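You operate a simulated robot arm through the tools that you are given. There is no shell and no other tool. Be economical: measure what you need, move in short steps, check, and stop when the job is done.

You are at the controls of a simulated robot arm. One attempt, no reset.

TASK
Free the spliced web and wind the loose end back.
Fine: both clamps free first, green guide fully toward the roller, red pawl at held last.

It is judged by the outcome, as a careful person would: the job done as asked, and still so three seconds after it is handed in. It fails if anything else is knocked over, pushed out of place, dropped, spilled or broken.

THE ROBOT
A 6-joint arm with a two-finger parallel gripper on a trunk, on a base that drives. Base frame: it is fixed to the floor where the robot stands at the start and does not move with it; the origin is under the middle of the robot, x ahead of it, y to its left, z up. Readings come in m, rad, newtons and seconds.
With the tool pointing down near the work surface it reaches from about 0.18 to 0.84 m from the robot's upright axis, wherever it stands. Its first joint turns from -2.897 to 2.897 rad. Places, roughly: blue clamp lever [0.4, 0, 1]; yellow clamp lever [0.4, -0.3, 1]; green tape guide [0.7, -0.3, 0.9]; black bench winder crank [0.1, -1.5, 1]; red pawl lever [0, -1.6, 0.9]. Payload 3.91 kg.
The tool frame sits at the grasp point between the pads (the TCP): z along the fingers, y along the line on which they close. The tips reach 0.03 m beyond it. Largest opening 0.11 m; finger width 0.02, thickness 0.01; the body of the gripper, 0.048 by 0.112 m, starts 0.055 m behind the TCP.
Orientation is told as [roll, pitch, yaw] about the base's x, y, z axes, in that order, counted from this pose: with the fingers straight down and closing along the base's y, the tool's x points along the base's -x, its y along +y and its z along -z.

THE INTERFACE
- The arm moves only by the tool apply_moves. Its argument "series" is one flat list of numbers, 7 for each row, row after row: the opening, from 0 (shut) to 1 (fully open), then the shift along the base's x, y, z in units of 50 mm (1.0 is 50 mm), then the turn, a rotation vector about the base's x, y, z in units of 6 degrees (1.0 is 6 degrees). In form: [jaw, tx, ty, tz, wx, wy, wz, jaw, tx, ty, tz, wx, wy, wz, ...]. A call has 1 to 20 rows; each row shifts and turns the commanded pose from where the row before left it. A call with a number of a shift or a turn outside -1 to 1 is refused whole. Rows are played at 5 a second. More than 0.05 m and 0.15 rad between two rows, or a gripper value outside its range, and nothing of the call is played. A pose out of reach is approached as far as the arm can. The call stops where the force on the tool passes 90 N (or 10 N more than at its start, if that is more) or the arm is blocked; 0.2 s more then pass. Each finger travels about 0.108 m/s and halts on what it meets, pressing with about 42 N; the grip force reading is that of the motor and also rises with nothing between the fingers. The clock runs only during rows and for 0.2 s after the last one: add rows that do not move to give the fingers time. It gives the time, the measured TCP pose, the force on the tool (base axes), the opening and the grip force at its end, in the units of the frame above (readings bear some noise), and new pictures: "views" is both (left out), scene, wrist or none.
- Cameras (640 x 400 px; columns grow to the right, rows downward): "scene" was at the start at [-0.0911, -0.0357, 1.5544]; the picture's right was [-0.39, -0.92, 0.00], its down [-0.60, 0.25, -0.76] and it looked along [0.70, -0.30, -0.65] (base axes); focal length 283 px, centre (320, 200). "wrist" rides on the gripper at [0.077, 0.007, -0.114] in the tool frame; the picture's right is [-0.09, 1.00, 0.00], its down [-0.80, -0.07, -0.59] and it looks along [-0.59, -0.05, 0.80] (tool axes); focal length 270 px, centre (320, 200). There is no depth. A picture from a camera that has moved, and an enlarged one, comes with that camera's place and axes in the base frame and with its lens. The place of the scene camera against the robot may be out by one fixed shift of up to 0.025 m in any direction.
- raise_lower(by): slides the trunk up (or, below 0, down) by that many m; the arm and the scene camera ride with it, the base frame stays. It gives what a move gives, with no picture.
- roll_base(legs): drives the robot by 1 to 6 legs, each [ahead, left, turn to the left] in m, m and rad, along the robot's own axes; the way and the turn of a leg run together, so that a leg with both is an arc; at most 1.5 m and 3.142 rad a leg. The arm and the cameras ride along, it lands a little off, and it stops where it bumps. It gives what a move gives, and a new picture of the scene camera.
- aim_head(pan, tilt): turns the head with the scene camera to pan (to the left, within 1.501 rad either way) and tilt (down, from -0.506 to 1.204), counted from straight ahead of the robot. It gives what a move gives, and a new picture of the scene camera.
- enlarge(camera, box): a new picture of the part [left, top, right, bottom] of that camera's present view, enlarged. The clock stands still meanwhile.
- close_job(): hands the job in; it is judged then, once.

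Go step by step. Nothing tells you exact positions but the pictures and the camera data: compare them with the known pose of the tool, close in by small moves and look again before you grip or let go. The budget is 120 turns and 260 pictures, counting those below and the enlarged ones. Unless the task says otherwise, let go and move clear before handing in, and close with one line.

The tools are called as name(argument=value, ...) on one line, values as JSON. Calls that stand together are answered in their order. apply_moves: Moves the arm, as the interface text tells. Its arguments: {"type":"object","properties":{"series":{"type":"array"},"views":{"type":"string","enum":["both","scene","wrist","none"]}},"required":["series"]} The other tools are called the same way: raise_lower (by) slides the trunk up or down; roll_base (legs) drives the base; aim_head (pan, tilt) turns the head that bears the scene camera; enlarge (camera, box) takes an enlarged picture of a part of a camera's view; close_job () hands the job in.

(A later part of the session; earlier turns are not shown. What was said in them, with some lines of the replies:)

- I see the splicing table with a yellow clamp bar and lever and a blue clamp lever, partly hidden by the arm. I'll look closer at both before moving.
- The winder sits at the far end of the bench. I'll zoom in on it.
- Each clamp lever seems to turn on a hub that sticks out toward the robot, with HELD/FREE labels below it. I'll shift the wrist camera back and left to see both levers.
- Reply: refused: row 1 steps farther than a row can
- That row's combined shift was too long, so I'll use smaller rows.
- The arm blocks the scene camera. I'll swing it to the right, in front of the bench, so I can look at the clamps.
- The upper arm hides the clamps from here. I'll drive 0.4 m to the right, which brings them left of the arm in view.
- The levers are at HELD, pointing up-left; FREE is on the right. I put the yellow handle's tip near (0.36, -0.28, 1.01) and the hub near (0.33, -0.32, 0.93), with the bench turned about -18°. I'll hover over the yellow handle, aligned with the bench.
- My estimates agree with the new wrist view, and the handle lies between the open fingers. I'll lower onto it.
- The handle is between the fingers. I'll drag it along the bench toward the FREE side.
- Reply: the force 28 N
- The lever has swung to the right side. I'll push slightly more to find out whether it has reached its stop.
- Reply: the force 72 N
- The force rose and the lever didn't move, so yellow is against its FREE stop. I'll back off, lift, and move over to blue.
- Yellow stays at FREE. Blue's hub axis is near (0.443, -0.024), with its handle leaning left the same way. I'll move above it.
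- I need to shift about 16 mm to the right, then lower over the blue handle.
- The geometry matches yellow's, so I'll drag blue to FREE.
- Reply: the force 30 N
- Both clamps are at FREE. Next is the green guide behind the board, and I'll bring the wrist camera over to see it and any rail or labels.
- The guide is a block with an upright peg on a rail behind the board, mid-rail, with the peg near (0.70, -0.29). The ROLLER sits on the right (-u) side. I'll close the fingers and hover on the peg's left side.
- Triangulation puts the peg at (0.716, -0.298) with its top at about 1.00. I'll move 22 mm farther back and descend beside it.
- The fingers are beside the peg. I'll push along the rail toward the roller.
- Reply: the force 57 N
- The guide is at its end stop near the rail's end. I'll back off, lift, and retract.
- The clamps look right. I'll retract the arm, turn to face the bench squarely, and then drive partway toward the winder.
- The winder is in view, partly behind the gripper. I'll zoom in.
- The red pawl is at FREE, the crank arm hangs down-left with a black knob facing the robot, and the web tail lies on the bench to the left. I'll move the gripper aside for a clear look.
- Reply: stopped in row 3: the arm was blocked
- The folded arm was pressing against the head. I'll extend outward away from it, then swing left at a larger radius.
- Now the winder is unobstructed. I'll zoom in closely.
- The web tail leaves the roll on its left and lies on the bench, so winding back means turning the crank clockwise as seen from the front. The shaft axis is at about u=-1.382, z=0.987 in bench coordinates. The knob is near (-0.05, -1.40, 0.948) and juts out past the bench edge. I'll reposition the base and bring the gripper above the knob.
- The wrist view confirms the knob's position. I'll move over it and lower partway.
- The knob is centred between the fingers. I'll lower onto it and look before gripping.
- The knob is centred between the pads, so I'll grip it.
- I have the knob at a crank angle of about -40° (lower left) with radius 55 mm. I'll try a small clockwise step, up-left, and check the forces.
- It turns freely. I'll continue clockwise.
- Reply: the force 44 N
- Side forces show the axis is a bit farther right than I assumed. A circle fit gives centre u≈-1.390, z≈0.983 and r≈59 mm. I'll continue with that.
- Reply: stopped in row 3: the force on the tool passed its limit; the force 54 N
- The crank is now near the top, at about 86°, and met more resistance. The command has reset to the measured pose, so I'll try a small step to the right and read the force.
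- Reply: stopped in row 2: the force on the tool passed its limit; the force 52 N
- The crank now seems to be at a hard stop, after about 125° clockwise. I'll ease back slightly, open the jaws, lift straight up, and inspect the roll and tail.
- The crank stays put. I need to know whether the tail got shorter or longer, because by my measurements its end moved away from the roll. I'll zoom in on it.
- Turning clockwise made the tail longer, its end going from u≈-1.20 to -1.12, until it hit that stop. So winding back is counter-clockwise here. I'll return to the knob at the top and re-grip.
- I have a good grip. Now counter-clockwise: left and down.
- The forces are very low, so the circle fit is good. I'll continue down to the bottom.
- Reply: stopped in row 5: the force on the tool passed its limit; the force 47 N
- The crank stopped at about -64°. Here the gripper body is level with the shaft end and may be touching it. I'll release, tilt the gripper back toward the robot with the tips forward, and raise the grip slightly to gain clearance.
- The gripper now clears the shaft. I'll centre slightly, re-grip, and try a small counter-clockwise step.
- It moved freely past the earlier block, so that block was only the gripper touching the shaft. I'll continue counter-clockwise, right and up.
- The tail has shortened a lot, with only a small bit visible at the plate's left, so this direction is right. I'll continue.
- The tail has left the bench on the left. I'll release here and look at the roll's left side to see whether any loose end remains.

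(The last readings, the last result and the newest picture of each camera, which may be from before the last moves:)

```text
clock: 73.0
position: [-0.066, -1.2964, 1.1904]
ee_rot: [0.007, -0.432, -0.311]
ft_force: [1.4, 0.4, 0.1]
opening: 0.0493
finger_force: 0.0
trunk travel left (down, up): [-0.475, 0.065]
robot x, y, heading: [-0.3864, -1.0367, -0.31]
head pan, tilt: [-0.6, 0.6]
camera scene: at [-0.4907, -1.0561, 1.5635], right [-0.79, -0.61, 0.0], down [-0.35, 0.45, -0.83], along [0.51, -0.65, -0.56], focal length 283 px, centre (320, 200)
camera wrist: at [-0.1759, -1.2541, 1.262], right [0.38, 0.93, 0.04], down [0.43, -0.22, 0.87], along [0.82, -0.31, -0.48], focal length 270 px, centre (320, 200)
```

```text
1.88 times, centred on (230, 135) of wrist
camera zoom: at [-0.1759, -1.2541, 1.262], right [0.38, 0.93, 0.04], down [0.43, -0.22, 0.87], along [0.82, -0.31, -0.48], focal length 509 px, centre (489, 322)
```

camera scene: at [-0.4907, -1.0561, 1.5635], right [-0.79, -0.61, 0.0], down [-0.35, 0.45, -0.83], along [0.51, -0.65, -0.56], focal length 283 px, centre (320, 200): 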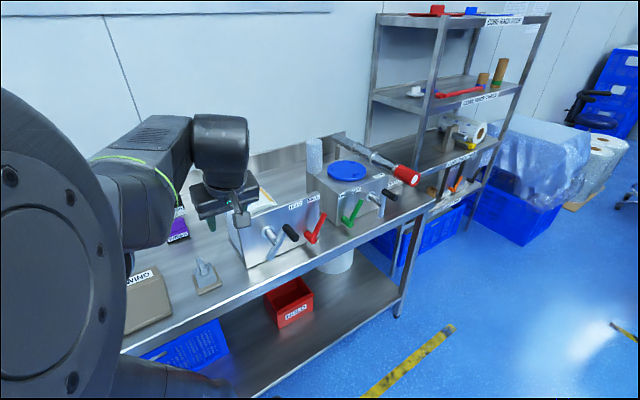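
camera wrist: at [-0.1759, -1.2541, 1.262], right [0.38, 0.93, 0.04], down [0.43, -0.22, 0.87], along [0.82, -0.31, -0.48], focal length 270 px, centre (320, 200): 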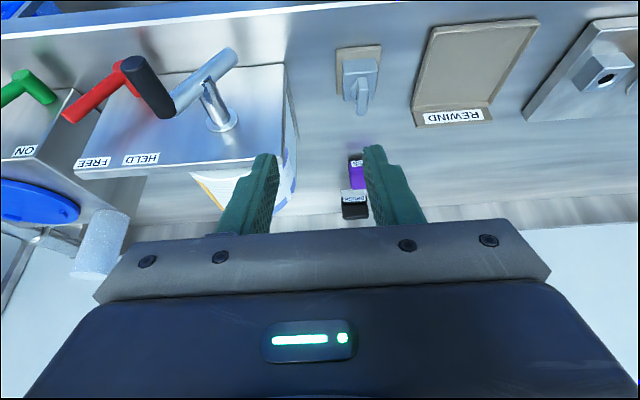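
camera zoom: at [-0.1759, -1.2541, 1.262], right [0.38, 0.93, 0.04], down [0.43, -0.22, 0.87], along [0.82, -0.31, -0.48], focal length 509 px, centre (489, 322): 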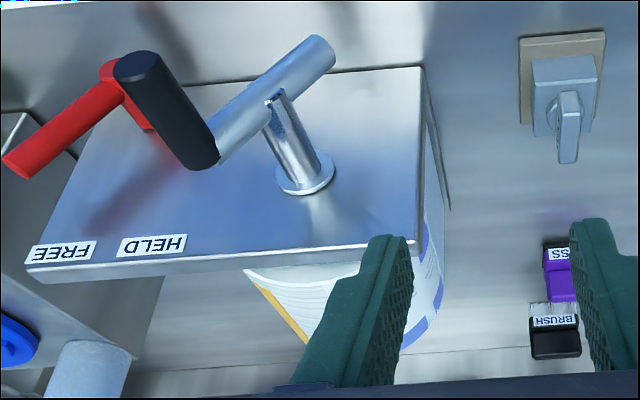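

enlarge(camera="scene", box=[220, 190, 280, 280])

enlarge(camera="wrist", box=[250, 60, 340, 230])

```text
4.44 times, centred on (250, 235) of scene
camera zoom: at [-0.4907, -1.0561, 1.5635], right [-0.79, -0.61, 0.0], down [-0.35, 0.45, -0.83], along [0.51, -0.65, -0.56], focal length 1258 px, centre (631, 44)
```

zoom: 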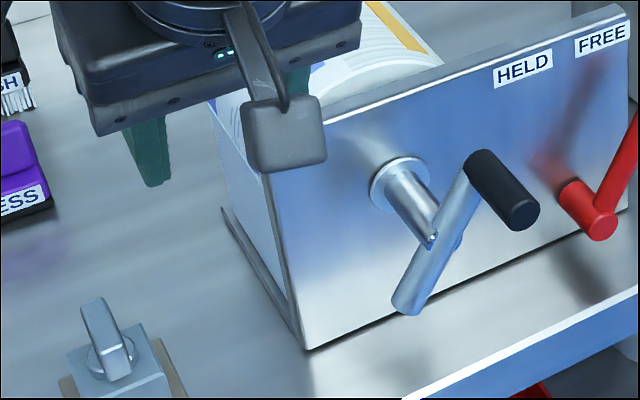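

```text
2.35 times, centred on (295, 145) of wrist
camera zoom: at [-0.1759, -1.2541, 1.262], right [0.38, 0.93, 0.04], down [0.43, -0.22, 0.87], along [0.82, -0.31, -0.48], focal length 636 px, centre (379, 329)
```

zoom: 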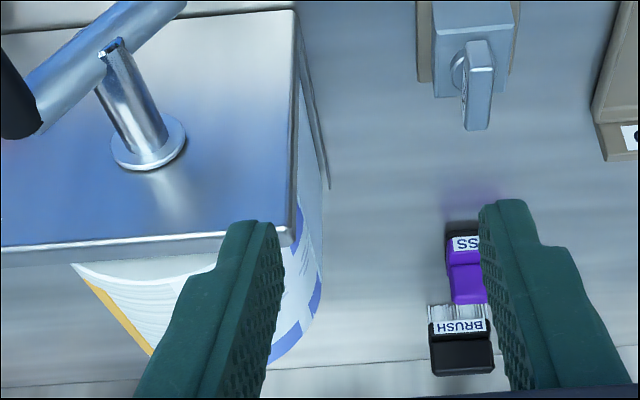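

The flat loose end is off the bench, and only the vertical hang to the roll's base remains. I'll re-grip and wind on gently to see whether it comes up against a stop.

apply_moves(series=[0.5, -0.3, -0.9, 0, 0, 0, 0, 0.5, -0.3, -0.9, 0, 0, 0, 0, 0.5, -0.3, -0.9, -0.3, 0, 0, 0, 0.5, -0.1, -0.4, -0.85, 0, 0, 0, 0.5, 0.38, -0.13, -0.85, 0, 0, 0, 0.5, 0, 0, 0, 0, 0, 0], views="wrist")

```text
clock: 74.4
position: [-0.098, -1.461, 1.0888]
ee_rot: [0.008, -0.432, -0.309]
ft_force: [0.7, -0.1, -0.1]
opening: 0.0551
finger_force: 0.0
trunk travel left (down, up): [-0.475, 0.065]
robot x, y, heading: [-0.386, -1.0346, -0.313]
head pan, tilt: [-0.6, 0.6]
camera wrist: at [-0.2078, -1.4187, 1.161], right [0.38, 0.93, 0.04], down [0.43, -0.22, 0.87], along [0.82, -0.31, -0.48], focal length 270 px, centre (320, 200)
```

wrist: 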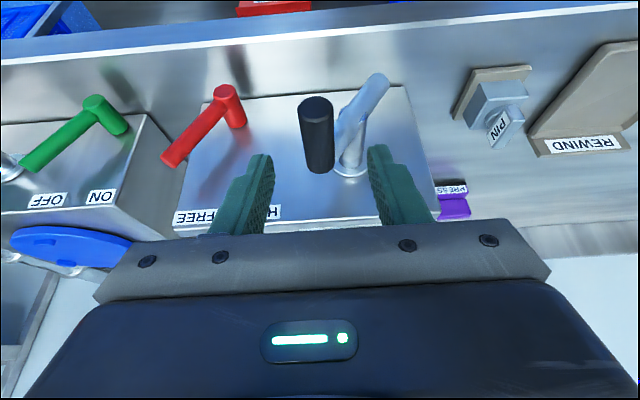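

apply_moves(series=[0.5, 0.38, -0.13, -0.85, 0, 0, 0, 0.3, 0, 0, 0, 0, 0, 0, 0, 0, 0, 0, 0, 0, 0, 0, 0, 0, 0, 0, 0, 0, 0, 0.121, 0.363, 0.138, 0, 0, 0, 0, 0.129, 0.387, 0, 0, 0, 0, 0, 0, 0, 0, 0, 0, 0], views="wrist")

```text
clock: 76.0
position: [-0.0715, -1.4355, 1.0565]
ee_rot: [0.002, -0.436, -0.312]
ft_force: [-17.4, -48.7, 24.2]
opening: 0.0233
finger_force: 44.8
trunk travel left (down, up): [-0.475, 0.065]
robot x, y, heading: [-0.3867, -1.0377, -0.317]
head pan, tilt: [-0.6, 0.6]
camera wrist: at [-0.1822, -1.3939, 1.1276], right [0.38, 0.92, 0.04], down [0.43, -0.21, 0.88], along [0.82, -0.32, -0.48], focal length 270 px, centre (320, 200)
```

wrist: 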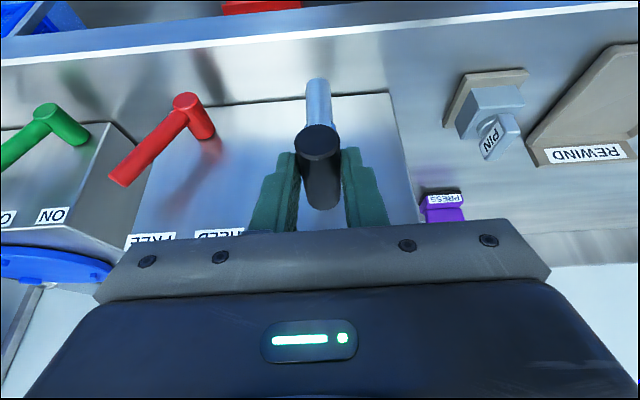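

The crank is vertical again and hit a stop after exactly one full turn, so the web is fully wound. I'll ease off, release, retreat along the tool axis, and check that the crank stays.

apply_moves(series=[0, -0.06, -0.17, -0.03, 0, 0, 0, 0.3, 0, 0, 0, 0, 0, 0, 0.45, 0, 0, 0, 0, 0, 0, 0.45, -0.38, 0.13, 0.85, 0, 0, 0, 0.45, -0.38, 0.13, 0.85, 0, 0, 0, 0.3, -0.2, -0.5, 0.6, 0, 0, 0, 0, -0.1, -0.8, 0, 0, 0, 0, 0, 0, 0, 0, 0, 0, 0])

enlarge(camera="scene", box=[220, 170, 360, 290])

```text
clock: 77.8
position: [-0.1251, -1.4878, 1.1645]
ee_rot: [0.007, -0.43, -0.309]
ft_force: [-0.6, -0.2, -0.1]
opening: 0.0001
finger_force: 37.8
trunk travel left (down, up): [-0.475, 0.065]
robot x, y, heading: [-0.3797, -1.0366, -0.312]
head pan, tilt: [-0.6, 0.6]
camera scene: at [-0.4908, -1.056, 1.5635], right [-0.79, -0.61, 0.0], down [-0.35, 0.45, -0.83], along [0.51, -0.65, -0.56], focal length 283 px, centre (320, 200)
camera wrist: at [-0.2346, -1.447, 1.2363], right [0.38, 0.93, 0.04], down [0.43, -0.22, 0.87], along [0.82, -0.31, -0.48], focal length 270 px, centre (320, 200)
```

scene: 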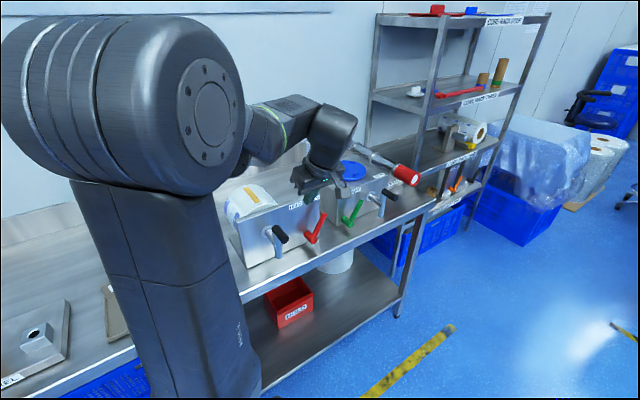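
wrist: 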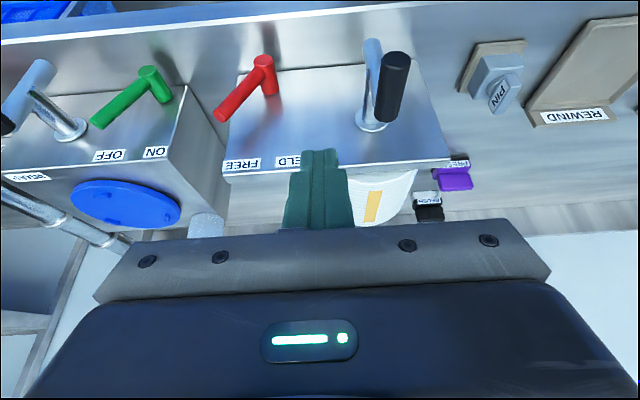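

```text
3.33 times, centred on (290, 230) of scene
camera zoom: at [-0.4908, -1.056, 1.5635], right [-0.79, -0.61, 0.0], down [-0.35, 0.45, -0.83], along [0.51, -0.65, -0.56], focal length 944 px, centre (420, 100)
```

zoom: 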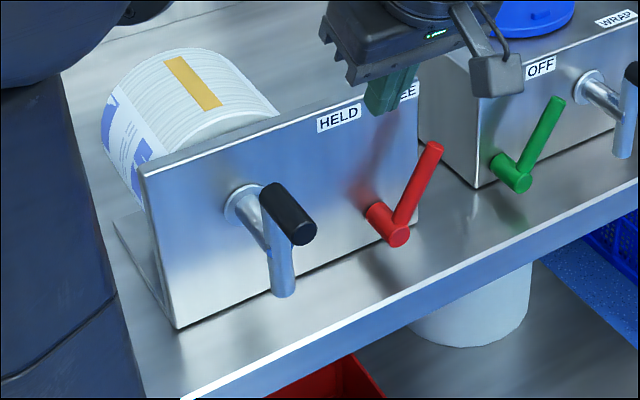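

The web is fully wound onto the roll and the crank stays at its stop. Last is the red pawl: its hub is near u=-1.515, z=0.913, and the handle leans to FREE on the right. I'll place the closed fingers on its right side.

apply_moves(series=[0, 0.2325, -0.865, 0, 0, 0, 0, 0, 0.2325, -0.865, 0, 0, 0, 0, 0, 0.2325, -0.865, 0, 0, 0, 0, 0, 0.2325, -0.865, 0, 0, 0, 0, 0, 0, 0, -0.8, 0, 0, 0, 0, 0, 0, -0.8, 0, 0, 0, 0, 0, 0, 0, 0, 0, 0], views="wrist")

```text
clock: 79.4
position: [-0.0755, -1.6611, 1.0882]
ee_rot: [0.009, -0.431, -0.308]
ft_force: [0.2, 0.5, -0.9]
opening: 0.0
finger_force: 36.9
trunk travel left (down, up): [-0.475, 0.065]
robot x, y, heading: [-0.3878, -1.0296, -0.312]
head pan, tilt: [-0.6, 0.6]
camera wrist: at [-0.1854, -1.6196, 1.1601], right [0.38, 0.93, 0.04], down [0.43, -0.22, 0.87], along [0.82, -0.31, -0.48], focal length 270 px, centre (320, 200)
```

wrist: 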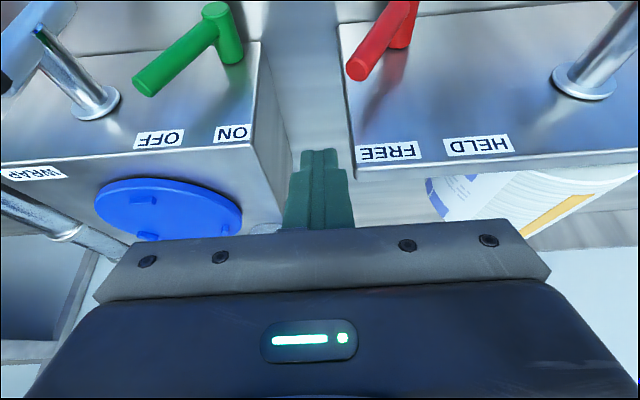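

apply_moves(series=[0, 0, 0, -0.7, 0, 0, 0, 0, 0, 0, -0.7, 0, 0, 0, 0, 0, 0, -0.66, 0, 0, 0, 0, 0, 0, 0, 0, 0, 0], views="wrist")

enlarge(camera="scene", box=[240, 170, 380, 290])

```text
clock: 80.4
position: [-0.0778, -1.6598, 0.9835]
ee_rot: [0.006, -0.43, -0.311]
ft_force: [-0.3, -0.6, 0.1]
opening: 0.0002
finger_force: 37.4
trunk travel left (down, up): [-0.475, 0.065]
robot x, y, heading: [-0.3862, -1.0353, -0.308]
head pan, tilt: [-0.6, 0.6]
camera wrist: at [-0.189, -1.6182, 1.0558], right [0.38, 0.93, 0.04], down [0.43, -0.22, 0.87], along [0.82, -0.31, -0.48], focal length 270 px, centre (320, 200)
```

wrist: 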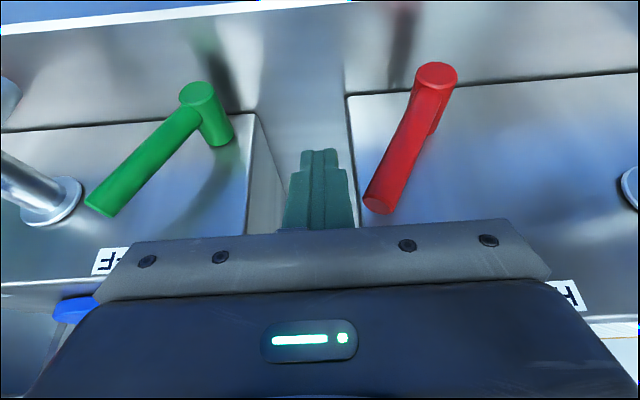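

```text
3.33 times, centred on (310, 230) of scene
camera zoom: at [-0.4908, -1.0564, 1.5635], right [-0.79, -0.61, 0.0], down [-0.35, 0.45, -0.82], along [0.51, -0.65, -0.57], focal length 944 px, centre (353, 100)
```

zoom: 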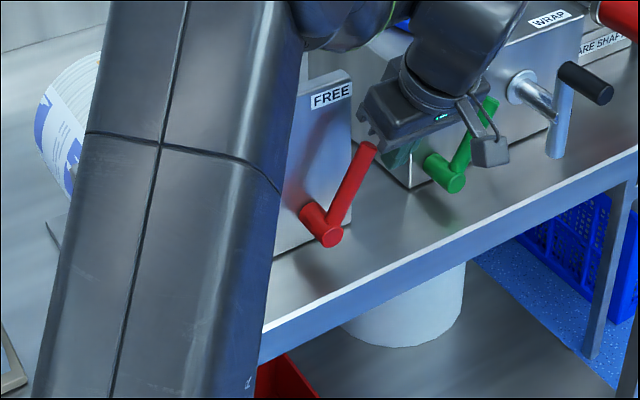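

The fingers are on the right side of the handle. I'll push it toward HELD.

apply_moves(series=[0, 0.126, 0.38, 0, 0, 0, 0, 0, 0.126, 0.38, 0, 0, 0, 0, 0, 0.126, 0.38, 0, 0, 0, 0, 0, 0.126, 0.38, 0, 0, 0, 0, 0, 0, 0, 0, 0, 0, 0], views="wrist")

```text
clock: 81.6
position: [-0.052, -1.5856, 0.9825]
ee_rot: [0.01, -0.432, -0.311]
ft_force: [-1.5, -1.0, 0.7]
opening: 0.0
finger_force: 37.6
trunk travel left (down, up): [-0.475, 0.065]
robot x, y, heading: [-0.3849, -1.038, -0.312]
head pan, tilt: [-0.6, 0.6]
camera wrist: at [-0.1614, -1.545, 1.0541], right [0.38, 0.93, 0.04], down [0.43, -0.22, 0.87], along [0.82, -0.31, -0.48], focal length 270 px, centre (320, 200)
```

wrist: 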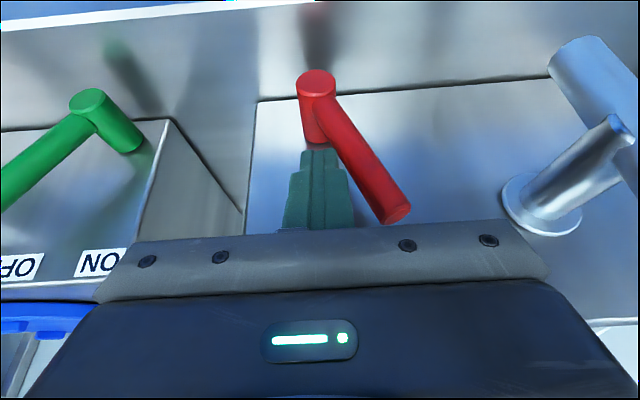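

apply_moves(series=[0, 0.063, 0.19, 0, 0, 0, 0, 0, 0.063, 0.19, 0, 0, 0, 0, 0, 0, 0, 0, 0, 0, 0], views="wrist")

```text
clock: 82.4
position: [-0.0489, -1.5768, 0.9833]
ee_rot: [0.003, -0.435, -0.314]
ft_force: [-10.2, -49.0, -0.2]
opening: 0.0001
finger_force: 37.9
trunk travel left (down, up): [-0.475, 0.065]
robot x, y, heading: [-0.3857, -1.0356, -0.315]
head pan, tilt: [-0.6, 0.6]
camera wrist: at [-0.1594, -1.5333, 1.0547], right [0.38, 0.92, 0.04], down [0.43, -0.21, 0.88], along [0.82, -0.32, -0.48], focal length 270 px, centre (320, 200)
```

wrist: 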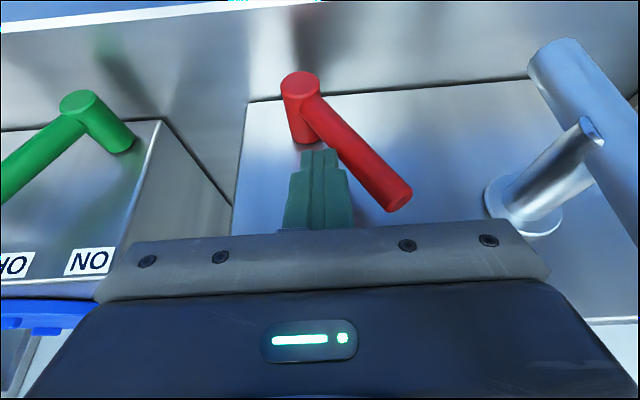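

The pawl is firm against its stop at about 57-60° on the HELD side. I'll back off, lift clear, and check everything.

apply_moves(series=[0, -0.126, -0.38, 0, 0, 0, 0, 0, -0.126, -0.38, 0, 0, 0, 0, 0, -0.3, 0.1, 0.85, 0, 0, 0, 0, -0.3, 0.1, 0.85, 0, 0, 0, 0, -0.3, 0.1, 0.85, 0, 0, 0, 0, 0, 0, 0.9, 0, 0, 0, 0, 0.2, -0.5, 0.7, 0, 0, 0, 0, 0.2, -0.8, 0, 0, 0, 0, 0, 0, 0, 0, 0, 0, 0])

enlarge(camera="scene", box=[220, 170, 380, 290])

enlarge(camera="wrist", box=[200, 20, 640, 240])

```text
clock: 84.4
position: [-0.0849, -1.6549, 1.1883]
ee_rot: [0.006, -0.431, -0.309]
ft_force: [0.4, 0.2, 1.1]
opening: 0.0
finger_force: 37.7
trunk travel left (down, up): [-0.475, 0.065]
robot x, y, heading: [-0.3822, -1.0367, -0.314]
head pan, tilt: [-0.6, 0.6]
camera scene: at [-0.4909, -1.0559, 1.5636], right [-0.79, -0.61, 0.0], down [-0.35, 0.45, -0.83], along [0.51, -0.65, -0.56], focal length 283 px, centre (320, 200)
camera wrist: at [-0.1951, -1.6133, 1.2606], right [0.38, 0.93, 0.04], down [0.43, -0.22, 0.87], along [0.82, -0.31, -0.48], focal length 270 px, centre (320, 200)
```

scene: 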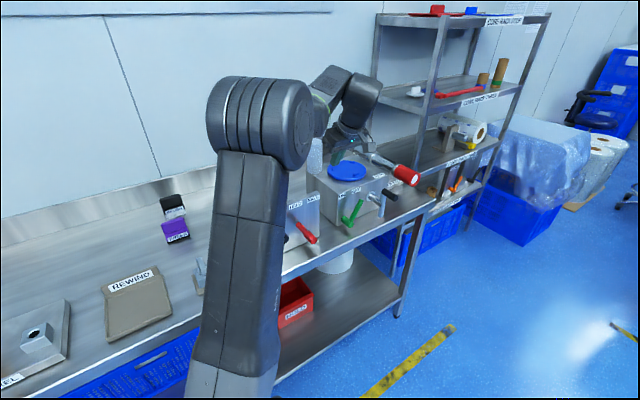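
wrist: 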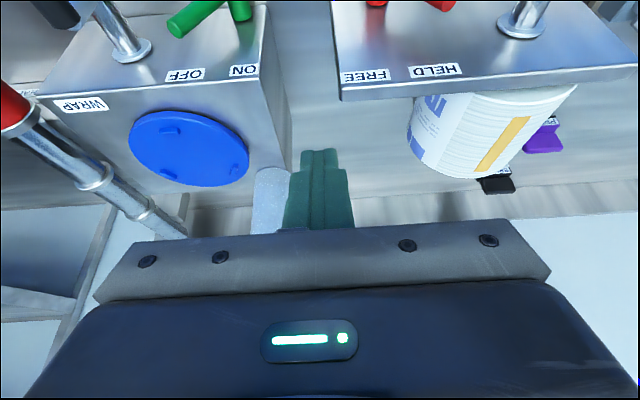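

```text
3.33 times, centred on (300, 230) of scene
camera zoom: at [-0.4909, -1.0559, 1.5636], right [-0.79, -0.61, 0.0], down [-0.35, 0.45, -0.83], along [0.51, -0.65, -0.56], focal length 944 px, centre (387, 100)
```

zoom: 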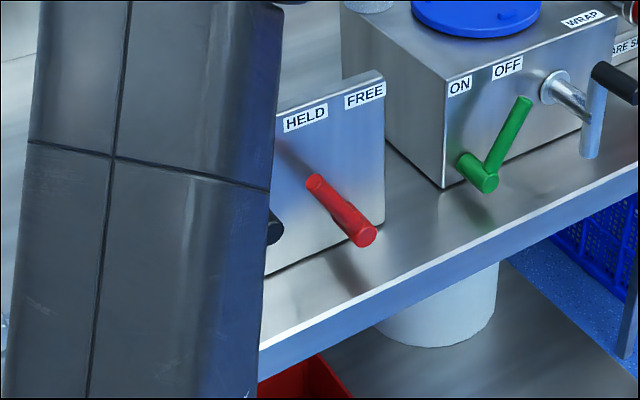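

```text
1.45 times, centred on (420, 130) of wrist
camera zoom: at [-0.1951, -1.6133, 1.2606], right [0.38, 0.93, 0.04], down [0.43, -0.22, 0.87], along [0.82, -0.31, -0.48], focal length 393 px, centre (174, 302)
```

zoom: 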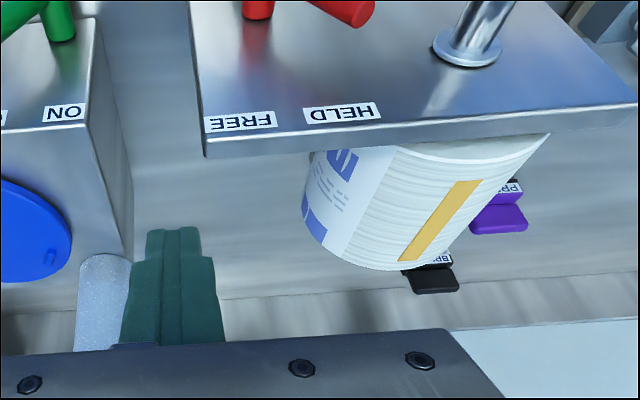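

The pawl is at HELD. Before handing in I'll take one last look back at the clamps and guide.

aim_head(pan=0.55, tilt=0.45)

enlarge(camera="scene", box=[240, 140, 440, 270])

```text
clock: 85.8
position: [-0.084, -1.654, 1.1887]
ee_rot: [0.008, -0.432, -0.31]
ft_force: [-0.1, -0.2, 0.1]
opening: 0.0
finger_force: 37.4
trunk travel left (down, up): [-0.475, 0.065]
robot x, y, heading: [-0.3867, -1.0363, -0.314]
head pan, tilt: [0.55, 0.45]
camera scene: at [-0.4556, -0.9647, 1.5771], right [0.24, -0.97, 0.0], down [-0.42, -0.1, -0.9], along [0.87, 0.21, -0.44], focal length 283 px, centre (320, 200)
```

scene: 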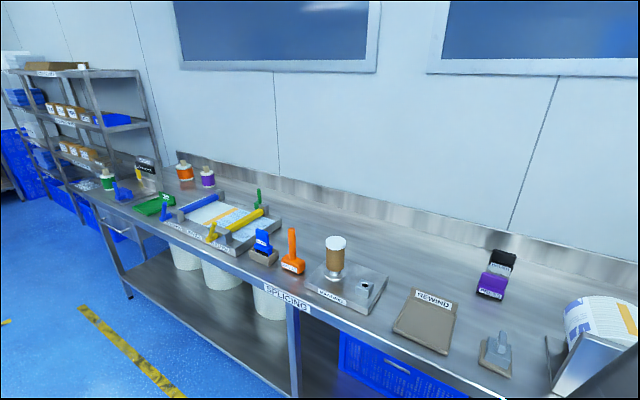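

```text
3.08 times, centred on (340, 205) of scene
camera zoom: at [-0.4556, -0.9647, 1.5771], right [0.24, -0.97, 0.0], down [-0.42, -0.1, -0.9], along [0.87, 0.21, -0.44], focal length 871 px, centre (258, 185)
```

zoom: 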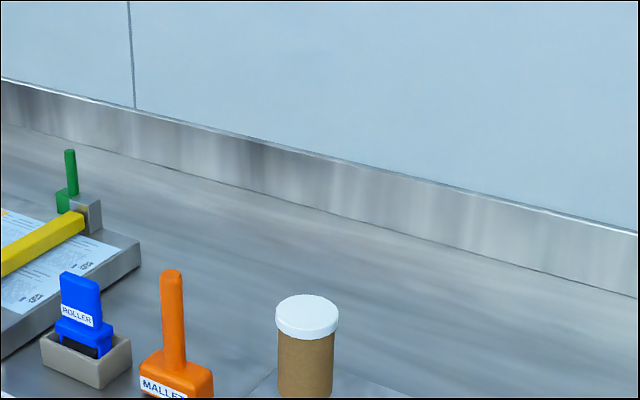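

enlarge(camera="scene", box=[140, 170, 300, 270])

```text
4.00 times, centred on (220, 220) of scene
camera zoom: at [-0.4556, -0.9647, 1.5771], right [0.24, -0.97, 0.0], down [-0.42, -0.1, -0.9], along [0.87, 0.21, -0.44], focal length 1132 px, centre (720, 120)
```

zoom: 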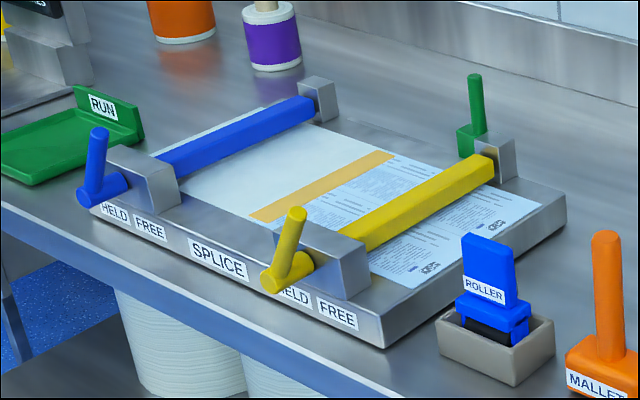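

Both clamps are at FREE, the guide is at the roller end, the web is wound onto the roll, and the pawl is at HELD with the gripper clear. I'm handing in.

close_job()

```text
The job is handed in.
```

The job is handed in: both clamps are at FREE, the green guide is fully toward the roller, the loose end is wound back onto the roll, and the red pawl was set to HELD last. I first turned the crank the wrong way, which fed the tail out to its stop. I then turned it back one full turn to the other stop, and the tail wound in completely.
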